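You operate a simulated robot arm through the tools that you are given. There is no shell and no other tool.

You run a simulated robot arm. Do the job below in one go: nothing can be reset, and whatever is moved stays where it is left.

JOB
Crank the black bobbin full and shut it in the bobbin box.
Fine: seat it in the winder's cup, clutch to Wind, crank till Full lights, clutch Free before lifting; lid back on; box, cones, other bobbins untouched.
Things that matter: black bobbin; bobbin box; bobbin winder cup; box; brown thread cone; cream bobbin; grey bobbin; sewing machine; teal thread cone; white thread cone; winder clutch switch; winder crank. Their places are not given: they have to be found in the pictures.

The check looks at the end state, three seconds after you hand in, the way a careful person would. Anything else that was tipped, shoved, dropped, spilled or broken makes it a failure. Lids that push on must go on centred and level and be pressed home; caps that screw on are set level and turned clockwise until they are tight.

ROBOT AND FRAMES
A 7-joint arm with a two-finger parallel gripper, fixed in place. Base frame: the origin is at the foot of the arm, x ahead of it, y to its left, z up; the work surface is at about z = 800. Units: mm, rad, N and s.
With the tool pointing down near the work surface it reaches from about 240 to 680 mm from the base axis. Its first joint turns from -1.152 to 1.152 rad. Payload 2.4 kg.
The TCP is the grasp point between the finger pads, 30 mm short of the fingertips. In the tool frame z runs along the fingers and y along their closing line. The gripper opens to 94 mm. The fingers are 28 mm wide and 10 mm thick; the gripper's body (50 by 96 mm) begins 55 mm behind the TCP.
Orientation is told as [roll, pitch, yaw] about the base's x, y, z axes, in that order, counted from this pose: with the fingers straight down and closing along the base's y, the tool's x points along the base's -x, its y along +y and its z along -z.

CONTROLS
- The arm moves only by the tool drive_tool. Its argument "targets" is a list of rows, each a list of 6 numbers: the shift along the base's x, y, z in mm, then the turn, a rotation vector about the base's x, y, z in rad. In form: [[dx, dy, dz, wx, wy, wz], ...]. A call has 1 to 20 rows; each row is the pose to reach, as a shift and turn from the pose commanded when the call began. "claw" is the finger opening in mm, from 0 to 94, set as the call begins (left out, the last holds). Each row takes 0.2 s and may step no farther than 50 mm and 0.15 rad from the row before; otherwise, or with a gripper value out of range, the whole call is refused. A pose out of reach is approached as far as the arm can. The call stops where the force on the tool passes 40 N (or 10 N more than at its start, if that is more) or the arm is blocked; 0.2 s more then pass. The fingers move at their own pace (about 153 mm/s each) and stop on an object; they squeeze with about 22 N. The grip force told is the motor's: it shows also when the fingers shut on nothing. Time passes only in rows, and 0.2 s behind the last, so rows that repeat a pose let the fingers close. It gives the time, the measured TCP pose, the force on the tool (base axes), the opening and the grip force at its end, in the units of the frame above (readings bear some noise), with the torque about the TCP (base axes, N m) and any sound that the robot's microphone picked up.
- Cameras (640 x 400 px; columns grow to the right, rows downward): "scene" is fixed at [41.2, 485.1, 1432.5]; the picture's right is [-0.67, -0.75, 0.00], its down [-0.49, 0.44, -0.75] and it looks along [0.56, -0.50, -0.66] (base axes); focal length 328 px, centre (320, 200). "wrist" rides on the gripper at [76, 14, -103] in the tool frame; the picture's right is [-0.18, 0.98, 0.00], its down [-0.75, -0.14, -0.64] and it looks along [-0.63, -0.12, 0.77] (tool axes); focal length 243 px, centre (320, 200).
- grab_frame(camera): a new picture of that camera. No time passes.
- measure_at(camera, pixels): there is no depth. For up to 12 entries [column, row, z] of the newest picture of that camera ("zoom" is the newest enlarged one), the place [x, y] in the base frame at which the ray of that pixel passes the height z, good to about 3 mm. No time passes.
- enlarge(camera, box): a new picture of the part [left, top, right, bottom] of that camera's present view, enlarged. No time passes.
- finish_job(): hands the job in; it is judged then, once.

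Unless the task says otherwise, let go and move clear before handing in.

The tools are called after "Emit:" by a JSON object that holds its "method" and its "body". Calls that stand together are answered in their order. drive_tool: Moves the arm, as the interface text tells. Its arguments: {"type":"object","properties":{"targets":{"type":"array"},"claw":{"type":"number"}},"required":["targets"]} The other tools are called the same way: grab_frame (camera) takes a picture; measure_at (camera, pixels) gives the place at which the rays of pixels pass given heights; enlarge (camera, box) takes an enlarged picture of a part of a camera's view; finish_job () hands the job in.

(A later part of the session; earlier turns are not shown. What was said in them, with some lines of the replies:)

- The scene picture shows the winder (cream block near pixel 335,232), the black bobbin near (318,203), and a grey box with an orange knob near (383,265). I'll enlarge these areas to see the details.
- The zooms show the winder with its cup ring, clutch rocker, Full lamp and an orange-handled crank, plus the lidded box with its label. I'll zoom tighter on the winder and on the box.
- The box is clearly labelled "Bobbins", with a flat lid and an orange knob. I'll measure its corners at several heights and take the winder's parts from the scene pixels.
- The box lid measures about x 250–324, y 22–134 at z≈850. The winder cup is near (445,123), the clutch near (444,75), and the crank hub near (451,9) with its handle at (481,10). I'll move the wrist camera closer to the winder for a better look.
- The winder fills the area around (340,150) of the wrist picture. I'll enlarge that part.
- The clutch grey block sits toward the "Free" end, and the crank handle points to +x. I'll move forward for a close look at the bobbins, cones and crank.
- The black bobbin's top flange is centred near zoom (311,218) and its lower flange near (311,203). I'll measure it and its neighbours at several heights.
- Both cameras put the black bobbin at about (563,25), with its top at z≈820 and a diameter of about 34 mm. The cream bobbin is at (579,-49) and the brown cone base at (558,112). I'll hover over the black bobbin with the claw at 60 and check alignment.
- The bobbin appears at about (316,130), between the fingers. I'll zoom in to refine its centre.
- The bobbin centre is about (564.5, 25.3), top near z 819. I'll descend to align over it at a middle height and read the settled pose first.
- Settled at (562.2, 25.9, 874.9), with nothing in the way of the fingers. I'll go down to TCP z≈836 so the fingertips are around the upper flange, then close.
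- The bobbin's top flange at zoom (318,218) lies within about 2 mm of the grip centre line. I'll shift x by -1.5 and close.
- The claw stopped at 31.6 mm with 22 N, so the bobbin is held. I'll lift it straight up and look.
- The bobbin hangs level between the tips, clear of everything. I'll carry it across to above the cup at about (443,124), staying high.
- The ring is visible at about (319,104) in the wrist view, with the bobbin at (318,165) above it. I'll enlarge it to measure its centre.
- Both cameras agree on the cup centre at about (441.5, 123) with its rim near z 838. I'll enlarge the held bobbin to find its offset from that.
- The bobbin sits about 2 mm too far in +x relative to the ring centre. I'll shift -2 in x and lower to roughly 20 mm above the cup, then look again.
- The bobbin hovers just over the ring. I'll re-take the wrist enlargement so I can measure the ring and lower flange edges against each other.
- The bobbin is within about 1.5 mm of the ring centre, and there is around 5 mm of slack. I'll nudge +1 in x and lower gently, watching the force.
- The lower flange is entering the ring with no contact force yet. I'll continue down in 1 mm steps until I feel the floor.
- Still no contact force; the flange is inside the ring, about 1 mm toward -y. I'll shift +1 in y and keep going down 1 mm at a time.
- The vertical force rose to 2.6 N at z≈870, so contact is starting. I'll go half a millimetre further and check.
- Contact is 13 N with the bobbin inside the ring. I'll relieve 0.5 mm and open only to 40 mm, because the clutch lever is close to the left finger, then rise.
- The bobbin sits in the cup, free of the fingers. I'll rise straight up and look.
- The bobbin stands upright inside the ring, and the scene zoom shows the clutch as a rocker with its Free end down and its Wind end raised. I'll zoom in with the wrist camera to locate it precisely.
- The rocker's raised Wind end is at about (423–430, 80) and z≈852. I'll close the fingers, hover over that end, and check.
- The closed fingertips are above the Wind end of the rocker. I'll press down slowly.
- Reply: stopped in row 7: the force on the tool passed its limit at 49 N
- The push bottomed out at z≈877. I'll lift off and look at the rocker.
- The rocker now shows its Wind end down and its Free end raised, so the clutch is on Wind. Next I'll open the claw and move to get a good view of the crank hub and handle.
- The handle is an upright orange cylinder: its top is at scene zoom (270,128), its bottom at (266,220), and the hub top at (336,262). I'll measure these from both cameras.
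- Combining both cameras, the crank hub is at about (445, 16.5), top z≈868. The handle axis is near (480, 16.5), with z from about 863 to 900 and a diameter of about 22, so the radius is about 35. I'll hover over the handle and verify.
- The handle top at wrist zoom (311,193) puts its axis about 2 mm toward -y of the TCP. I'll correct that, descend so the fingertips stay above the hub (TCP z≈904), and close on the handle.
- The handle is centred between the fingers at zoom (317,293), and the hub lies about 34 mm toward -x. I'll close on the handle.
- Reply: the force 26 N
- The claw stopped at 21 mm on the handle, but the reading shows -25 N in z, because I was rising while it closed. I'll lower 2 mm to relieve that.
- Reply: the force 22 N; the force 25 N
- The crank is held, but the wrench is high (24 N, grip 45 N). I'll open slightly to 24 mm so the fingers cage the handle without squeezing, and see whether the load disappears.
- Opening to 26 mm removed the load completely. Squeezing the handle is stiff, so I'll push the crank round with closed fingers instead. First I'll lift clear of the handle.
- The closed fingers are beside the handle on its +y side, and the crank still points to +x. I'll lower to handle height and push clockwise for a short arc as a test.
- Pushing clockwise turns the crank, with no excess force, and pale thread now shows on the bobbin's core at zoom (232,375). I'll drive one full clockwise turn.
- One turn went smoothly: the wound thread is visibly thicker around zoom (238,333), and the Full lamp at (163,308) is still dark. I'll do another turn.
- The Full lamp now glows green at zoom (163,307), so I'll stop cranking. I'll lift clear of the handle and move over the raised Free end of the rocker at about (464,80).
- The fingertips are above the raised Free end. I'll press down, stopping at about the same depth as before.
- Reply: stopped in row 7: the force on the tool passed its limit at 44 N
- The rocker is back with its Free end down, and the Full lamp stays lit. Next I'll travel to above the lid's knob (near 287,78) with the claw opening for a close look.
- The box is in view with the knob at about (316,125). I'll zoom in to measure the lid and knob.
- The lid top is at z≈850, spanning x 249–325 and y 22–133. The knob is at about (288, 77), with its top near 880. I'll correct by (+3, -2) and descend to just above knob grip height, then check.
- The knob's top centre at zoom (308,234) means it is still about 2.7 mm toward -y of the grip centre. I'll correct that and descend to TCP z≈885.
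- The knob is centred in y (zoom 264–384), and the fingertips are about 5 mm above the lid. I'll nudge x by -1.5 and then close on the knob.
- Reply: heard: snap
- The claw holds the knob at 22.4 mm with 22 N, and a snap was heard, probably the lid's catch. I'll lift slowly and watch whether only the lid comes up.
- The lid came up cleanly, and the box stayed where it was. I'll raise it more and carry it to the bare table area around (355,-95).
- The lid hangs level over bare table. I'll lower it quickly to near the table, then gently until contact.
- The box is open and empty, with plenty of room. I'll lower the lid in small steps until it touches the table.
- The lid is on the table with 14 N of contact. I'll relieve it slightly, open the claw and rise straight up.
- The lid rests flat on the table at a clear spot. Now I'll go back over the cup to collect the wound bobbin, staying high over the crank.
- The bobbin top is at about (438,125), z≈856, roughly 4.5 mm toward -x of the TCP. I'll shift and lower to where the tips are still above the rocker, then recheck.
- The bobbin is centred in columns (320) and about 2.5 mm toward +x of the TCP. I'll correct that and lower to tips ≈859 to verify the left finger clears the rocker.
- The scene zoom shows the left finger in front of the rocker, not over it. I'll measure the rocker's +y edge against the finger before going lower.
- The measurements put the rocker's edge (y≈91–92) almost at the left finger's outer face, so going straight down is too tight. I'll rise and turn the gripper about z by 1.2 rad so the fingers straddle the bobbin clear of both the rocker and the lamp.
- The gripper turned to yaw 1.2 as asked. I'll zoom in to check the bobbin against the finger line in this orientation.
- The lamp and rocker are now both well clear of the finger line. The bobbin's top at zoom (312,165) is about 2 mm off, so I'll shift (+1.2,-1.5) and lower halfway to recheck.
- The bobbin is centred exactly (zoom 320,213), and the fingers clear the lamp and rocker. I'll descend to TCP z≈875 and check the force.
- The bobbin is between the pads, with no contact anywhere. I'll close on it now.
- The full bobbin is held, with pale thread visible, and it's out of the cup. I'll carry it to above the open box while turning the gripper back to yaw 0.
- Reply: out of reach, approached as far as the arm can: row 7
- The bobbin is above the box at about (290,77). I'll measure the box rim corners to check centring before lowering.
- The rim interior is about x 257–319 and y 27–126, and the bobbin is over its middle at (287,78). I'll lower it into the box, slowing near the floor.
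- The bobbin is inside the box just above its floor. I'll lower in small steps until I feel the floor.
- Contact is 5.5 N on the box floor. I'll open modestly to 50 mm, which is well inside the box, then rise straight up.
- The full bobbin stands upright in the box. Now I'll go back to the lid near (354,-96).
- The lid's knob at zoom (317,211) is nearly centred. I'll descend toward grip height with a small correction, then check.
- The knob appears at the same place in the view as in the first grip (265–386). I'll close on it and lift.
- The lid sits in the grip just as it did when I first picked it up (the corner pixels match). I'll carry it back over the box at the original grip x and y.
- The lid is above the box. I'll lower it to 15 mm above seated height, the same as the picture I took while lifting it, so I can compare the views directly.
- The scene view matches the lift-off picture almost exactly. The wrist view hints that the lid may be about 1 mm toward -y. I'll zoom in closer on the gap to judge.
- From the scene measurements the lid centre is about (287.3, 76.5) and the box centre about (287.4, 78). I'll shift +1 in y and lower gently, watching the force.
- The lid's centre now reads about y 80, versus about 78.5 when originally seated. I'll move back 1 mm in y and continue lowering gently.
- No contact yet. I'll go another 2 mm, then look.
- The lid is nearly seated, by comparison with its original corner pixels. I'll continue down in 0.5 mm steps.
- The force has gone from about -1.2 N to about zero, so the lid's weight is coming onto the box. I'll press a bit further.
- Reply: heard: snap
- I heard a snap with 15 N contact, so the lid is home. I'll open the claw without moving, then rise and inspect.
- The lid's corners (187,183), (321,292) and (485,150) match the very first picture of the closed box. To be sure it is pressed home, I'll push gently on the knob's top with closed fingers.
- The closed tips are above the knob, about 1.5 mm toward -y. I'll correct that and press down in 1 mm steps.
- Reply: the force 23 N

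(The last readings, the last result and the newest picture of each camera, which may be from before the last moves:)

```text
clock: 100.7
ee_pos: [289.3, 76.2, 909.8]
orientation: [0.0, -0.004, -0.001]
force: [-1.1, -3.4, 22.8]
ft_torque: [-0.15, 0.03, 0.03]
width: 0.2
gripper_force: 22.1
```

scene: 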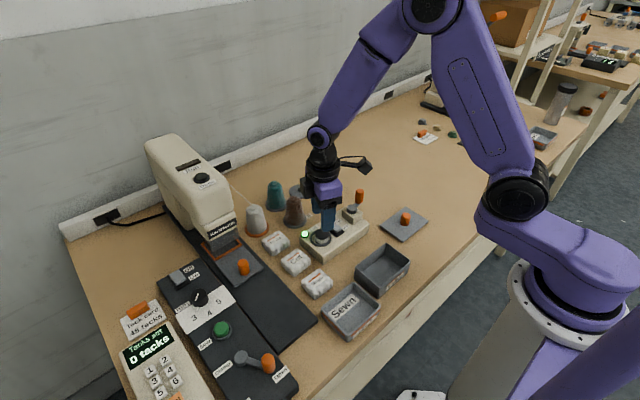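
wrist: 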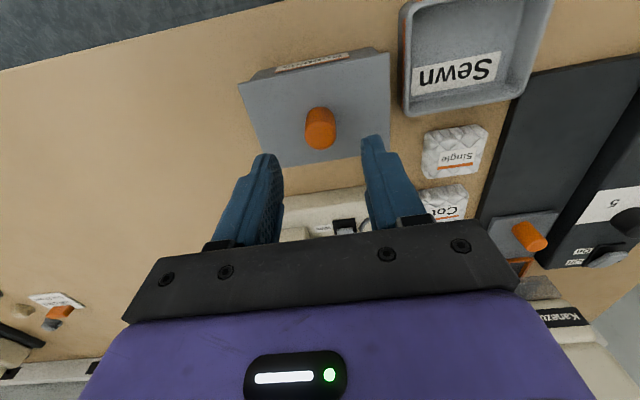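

The knob took 22.8 N without moving further, so the lid is fully home. I'll lift clear and inspect the whole scene.

Emit:
{"method": "drive_tool", "body": {"targets": [[0, 0, 5, 0, 0, 0], [0, 0, 30, 0, 0, 0], [0, 0, 70, 0, 0, 0], [0, -40, 110, 0, 0, 0], [20, -85, 150, 0, 0, 0], [40, -130, 190, 0, 0, 0], [50, -170, 220, 0, 0, 0], [50, -170, 220, 0, 0, 0], [50, -170, 220, 0, 0, 0]]}}

Emit:
{"method": "grab_frame", "body": {"camera": "scene"}}

Emit:
{"method": "enlarge", "body": {"camera": "scene", "box": [230, 160, 430, 350]}}

Emit:
{"method": "grab_frame", "body": {"camera": "wrist"}}

```text
refused: row 4 steps farther than a row can; nothing moved
```

```text
taken
```

scene: 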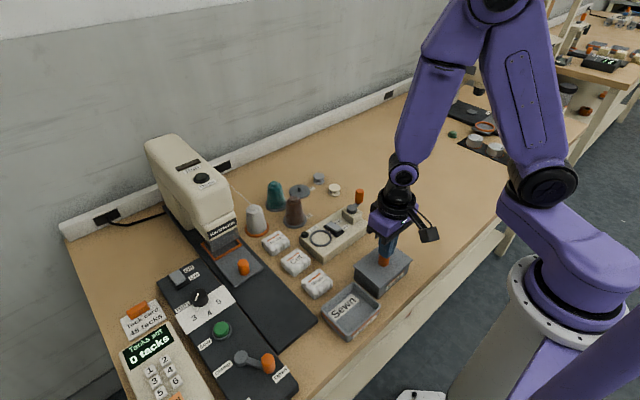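

```text
2.11 times, centred on (330, 255) of scene
```

zoom: 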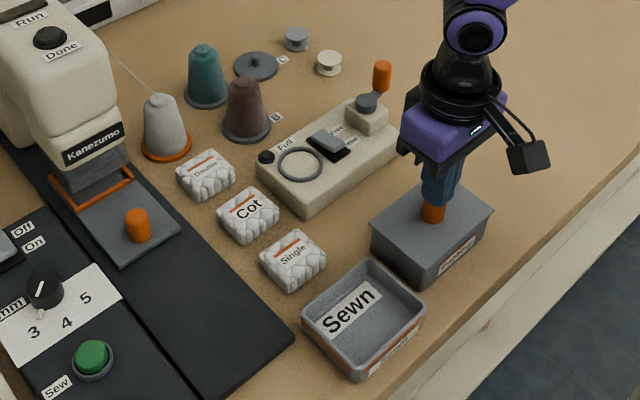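

```text
taken
```

wrist: 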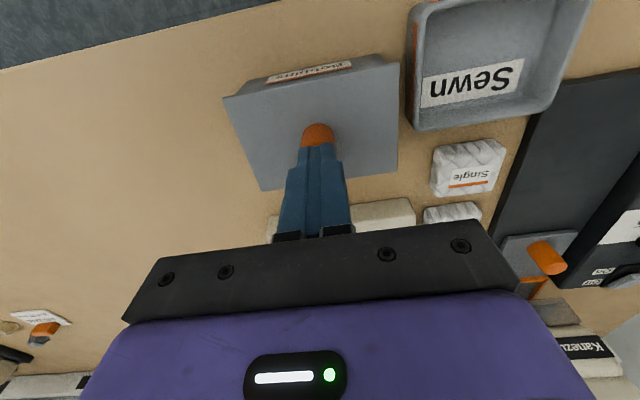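

The retreat was refused because one step was too long, so nothing moved. The pictures show everything else undisturbed. I'll retry with smaller steps.

Emit:
{"method": "drive_tool", "body": {"targets": [[0, 0, 5, 0, 0, 0], [0, 0, 30, 0, 0, 0], [0, 0, 65, 0, 0, 0], [0, -20, 100, 0, 0, 0], [5, -50, 130, 0, 0, 0], [15, -85, 155, 0, 0, 0], [30, -120, 180, 0, 0, 0], [45, -150, 205, 0, 0, 0], [50, -165, 220, 0, 0, 0], [50, -165, 220, 0, 0, 0]], "claw": 0}}

Emit:
{"method": "grab_frame", "body": {"camera": "scene"}}

Emit:
{"method": "enlarge", "body": {"camera": "scene", "box": [230, 160, 430, 350]}}

Emit:
{"method": "enlarge", "body": {"camera": "scene", "box": [340, 230, 420, 310]}}

```text
clock: 102.9
ee_pos: [339.5, -90.5, 1130.0]
orientation: [-0.001, -0.004, 0.002]
force: [-0.2, -1.0, -0.3]
ft_torque: [-0.02, 0.01, 0.02]
width: 0.0
gripper_force: 22.0
```

```text
taken
```

scene: 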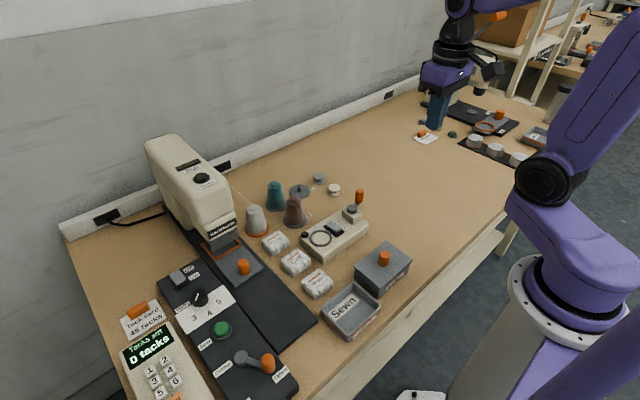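

```text
2.11 times, centred on (330, 255) of scene
```

zoom: 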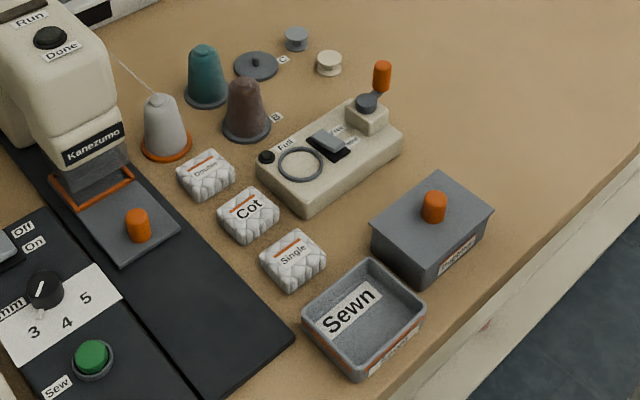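

```text
5.00 times, centred on (380, 270) of scene
```

zoom: 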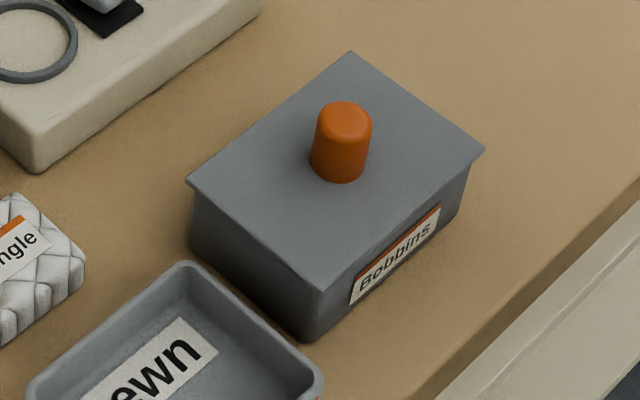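

The final pictures show the box shut with its lid level and its corners where they were at the start. The clutch is on Free, and the cones, other bobbins and everything else are where they began. The arm is clear, so I'm handing in.

Emit:
{"method": "finish_job", "body": {}}

```text
The job is handed in.
```

The black bobbin is wound full and shut in the bobbin box, and I've handed the job in; no verdict has come back yet.

- **Winding:** I seated the bobbin in the winder's cup and set the clutch to Wind. I then cranked clockwise, a little over two turns, until the Full lamp lit. The Full lamp went dark again once the bobbin was out of the cup.
- **Clutch:** I set it back to Free before lifting the bobbin out, and it is still on Free.
- **Box:** The bobbin stands upright inside. The lid snapped on, took a further 23 N push on its knob without moving, and its corners match the first picture of the closed box.
- **Everything else:** In the last picture the cones, the cream and grey bobbins, and the rest of the table look as they did at the start. The crank handle now points a different way.
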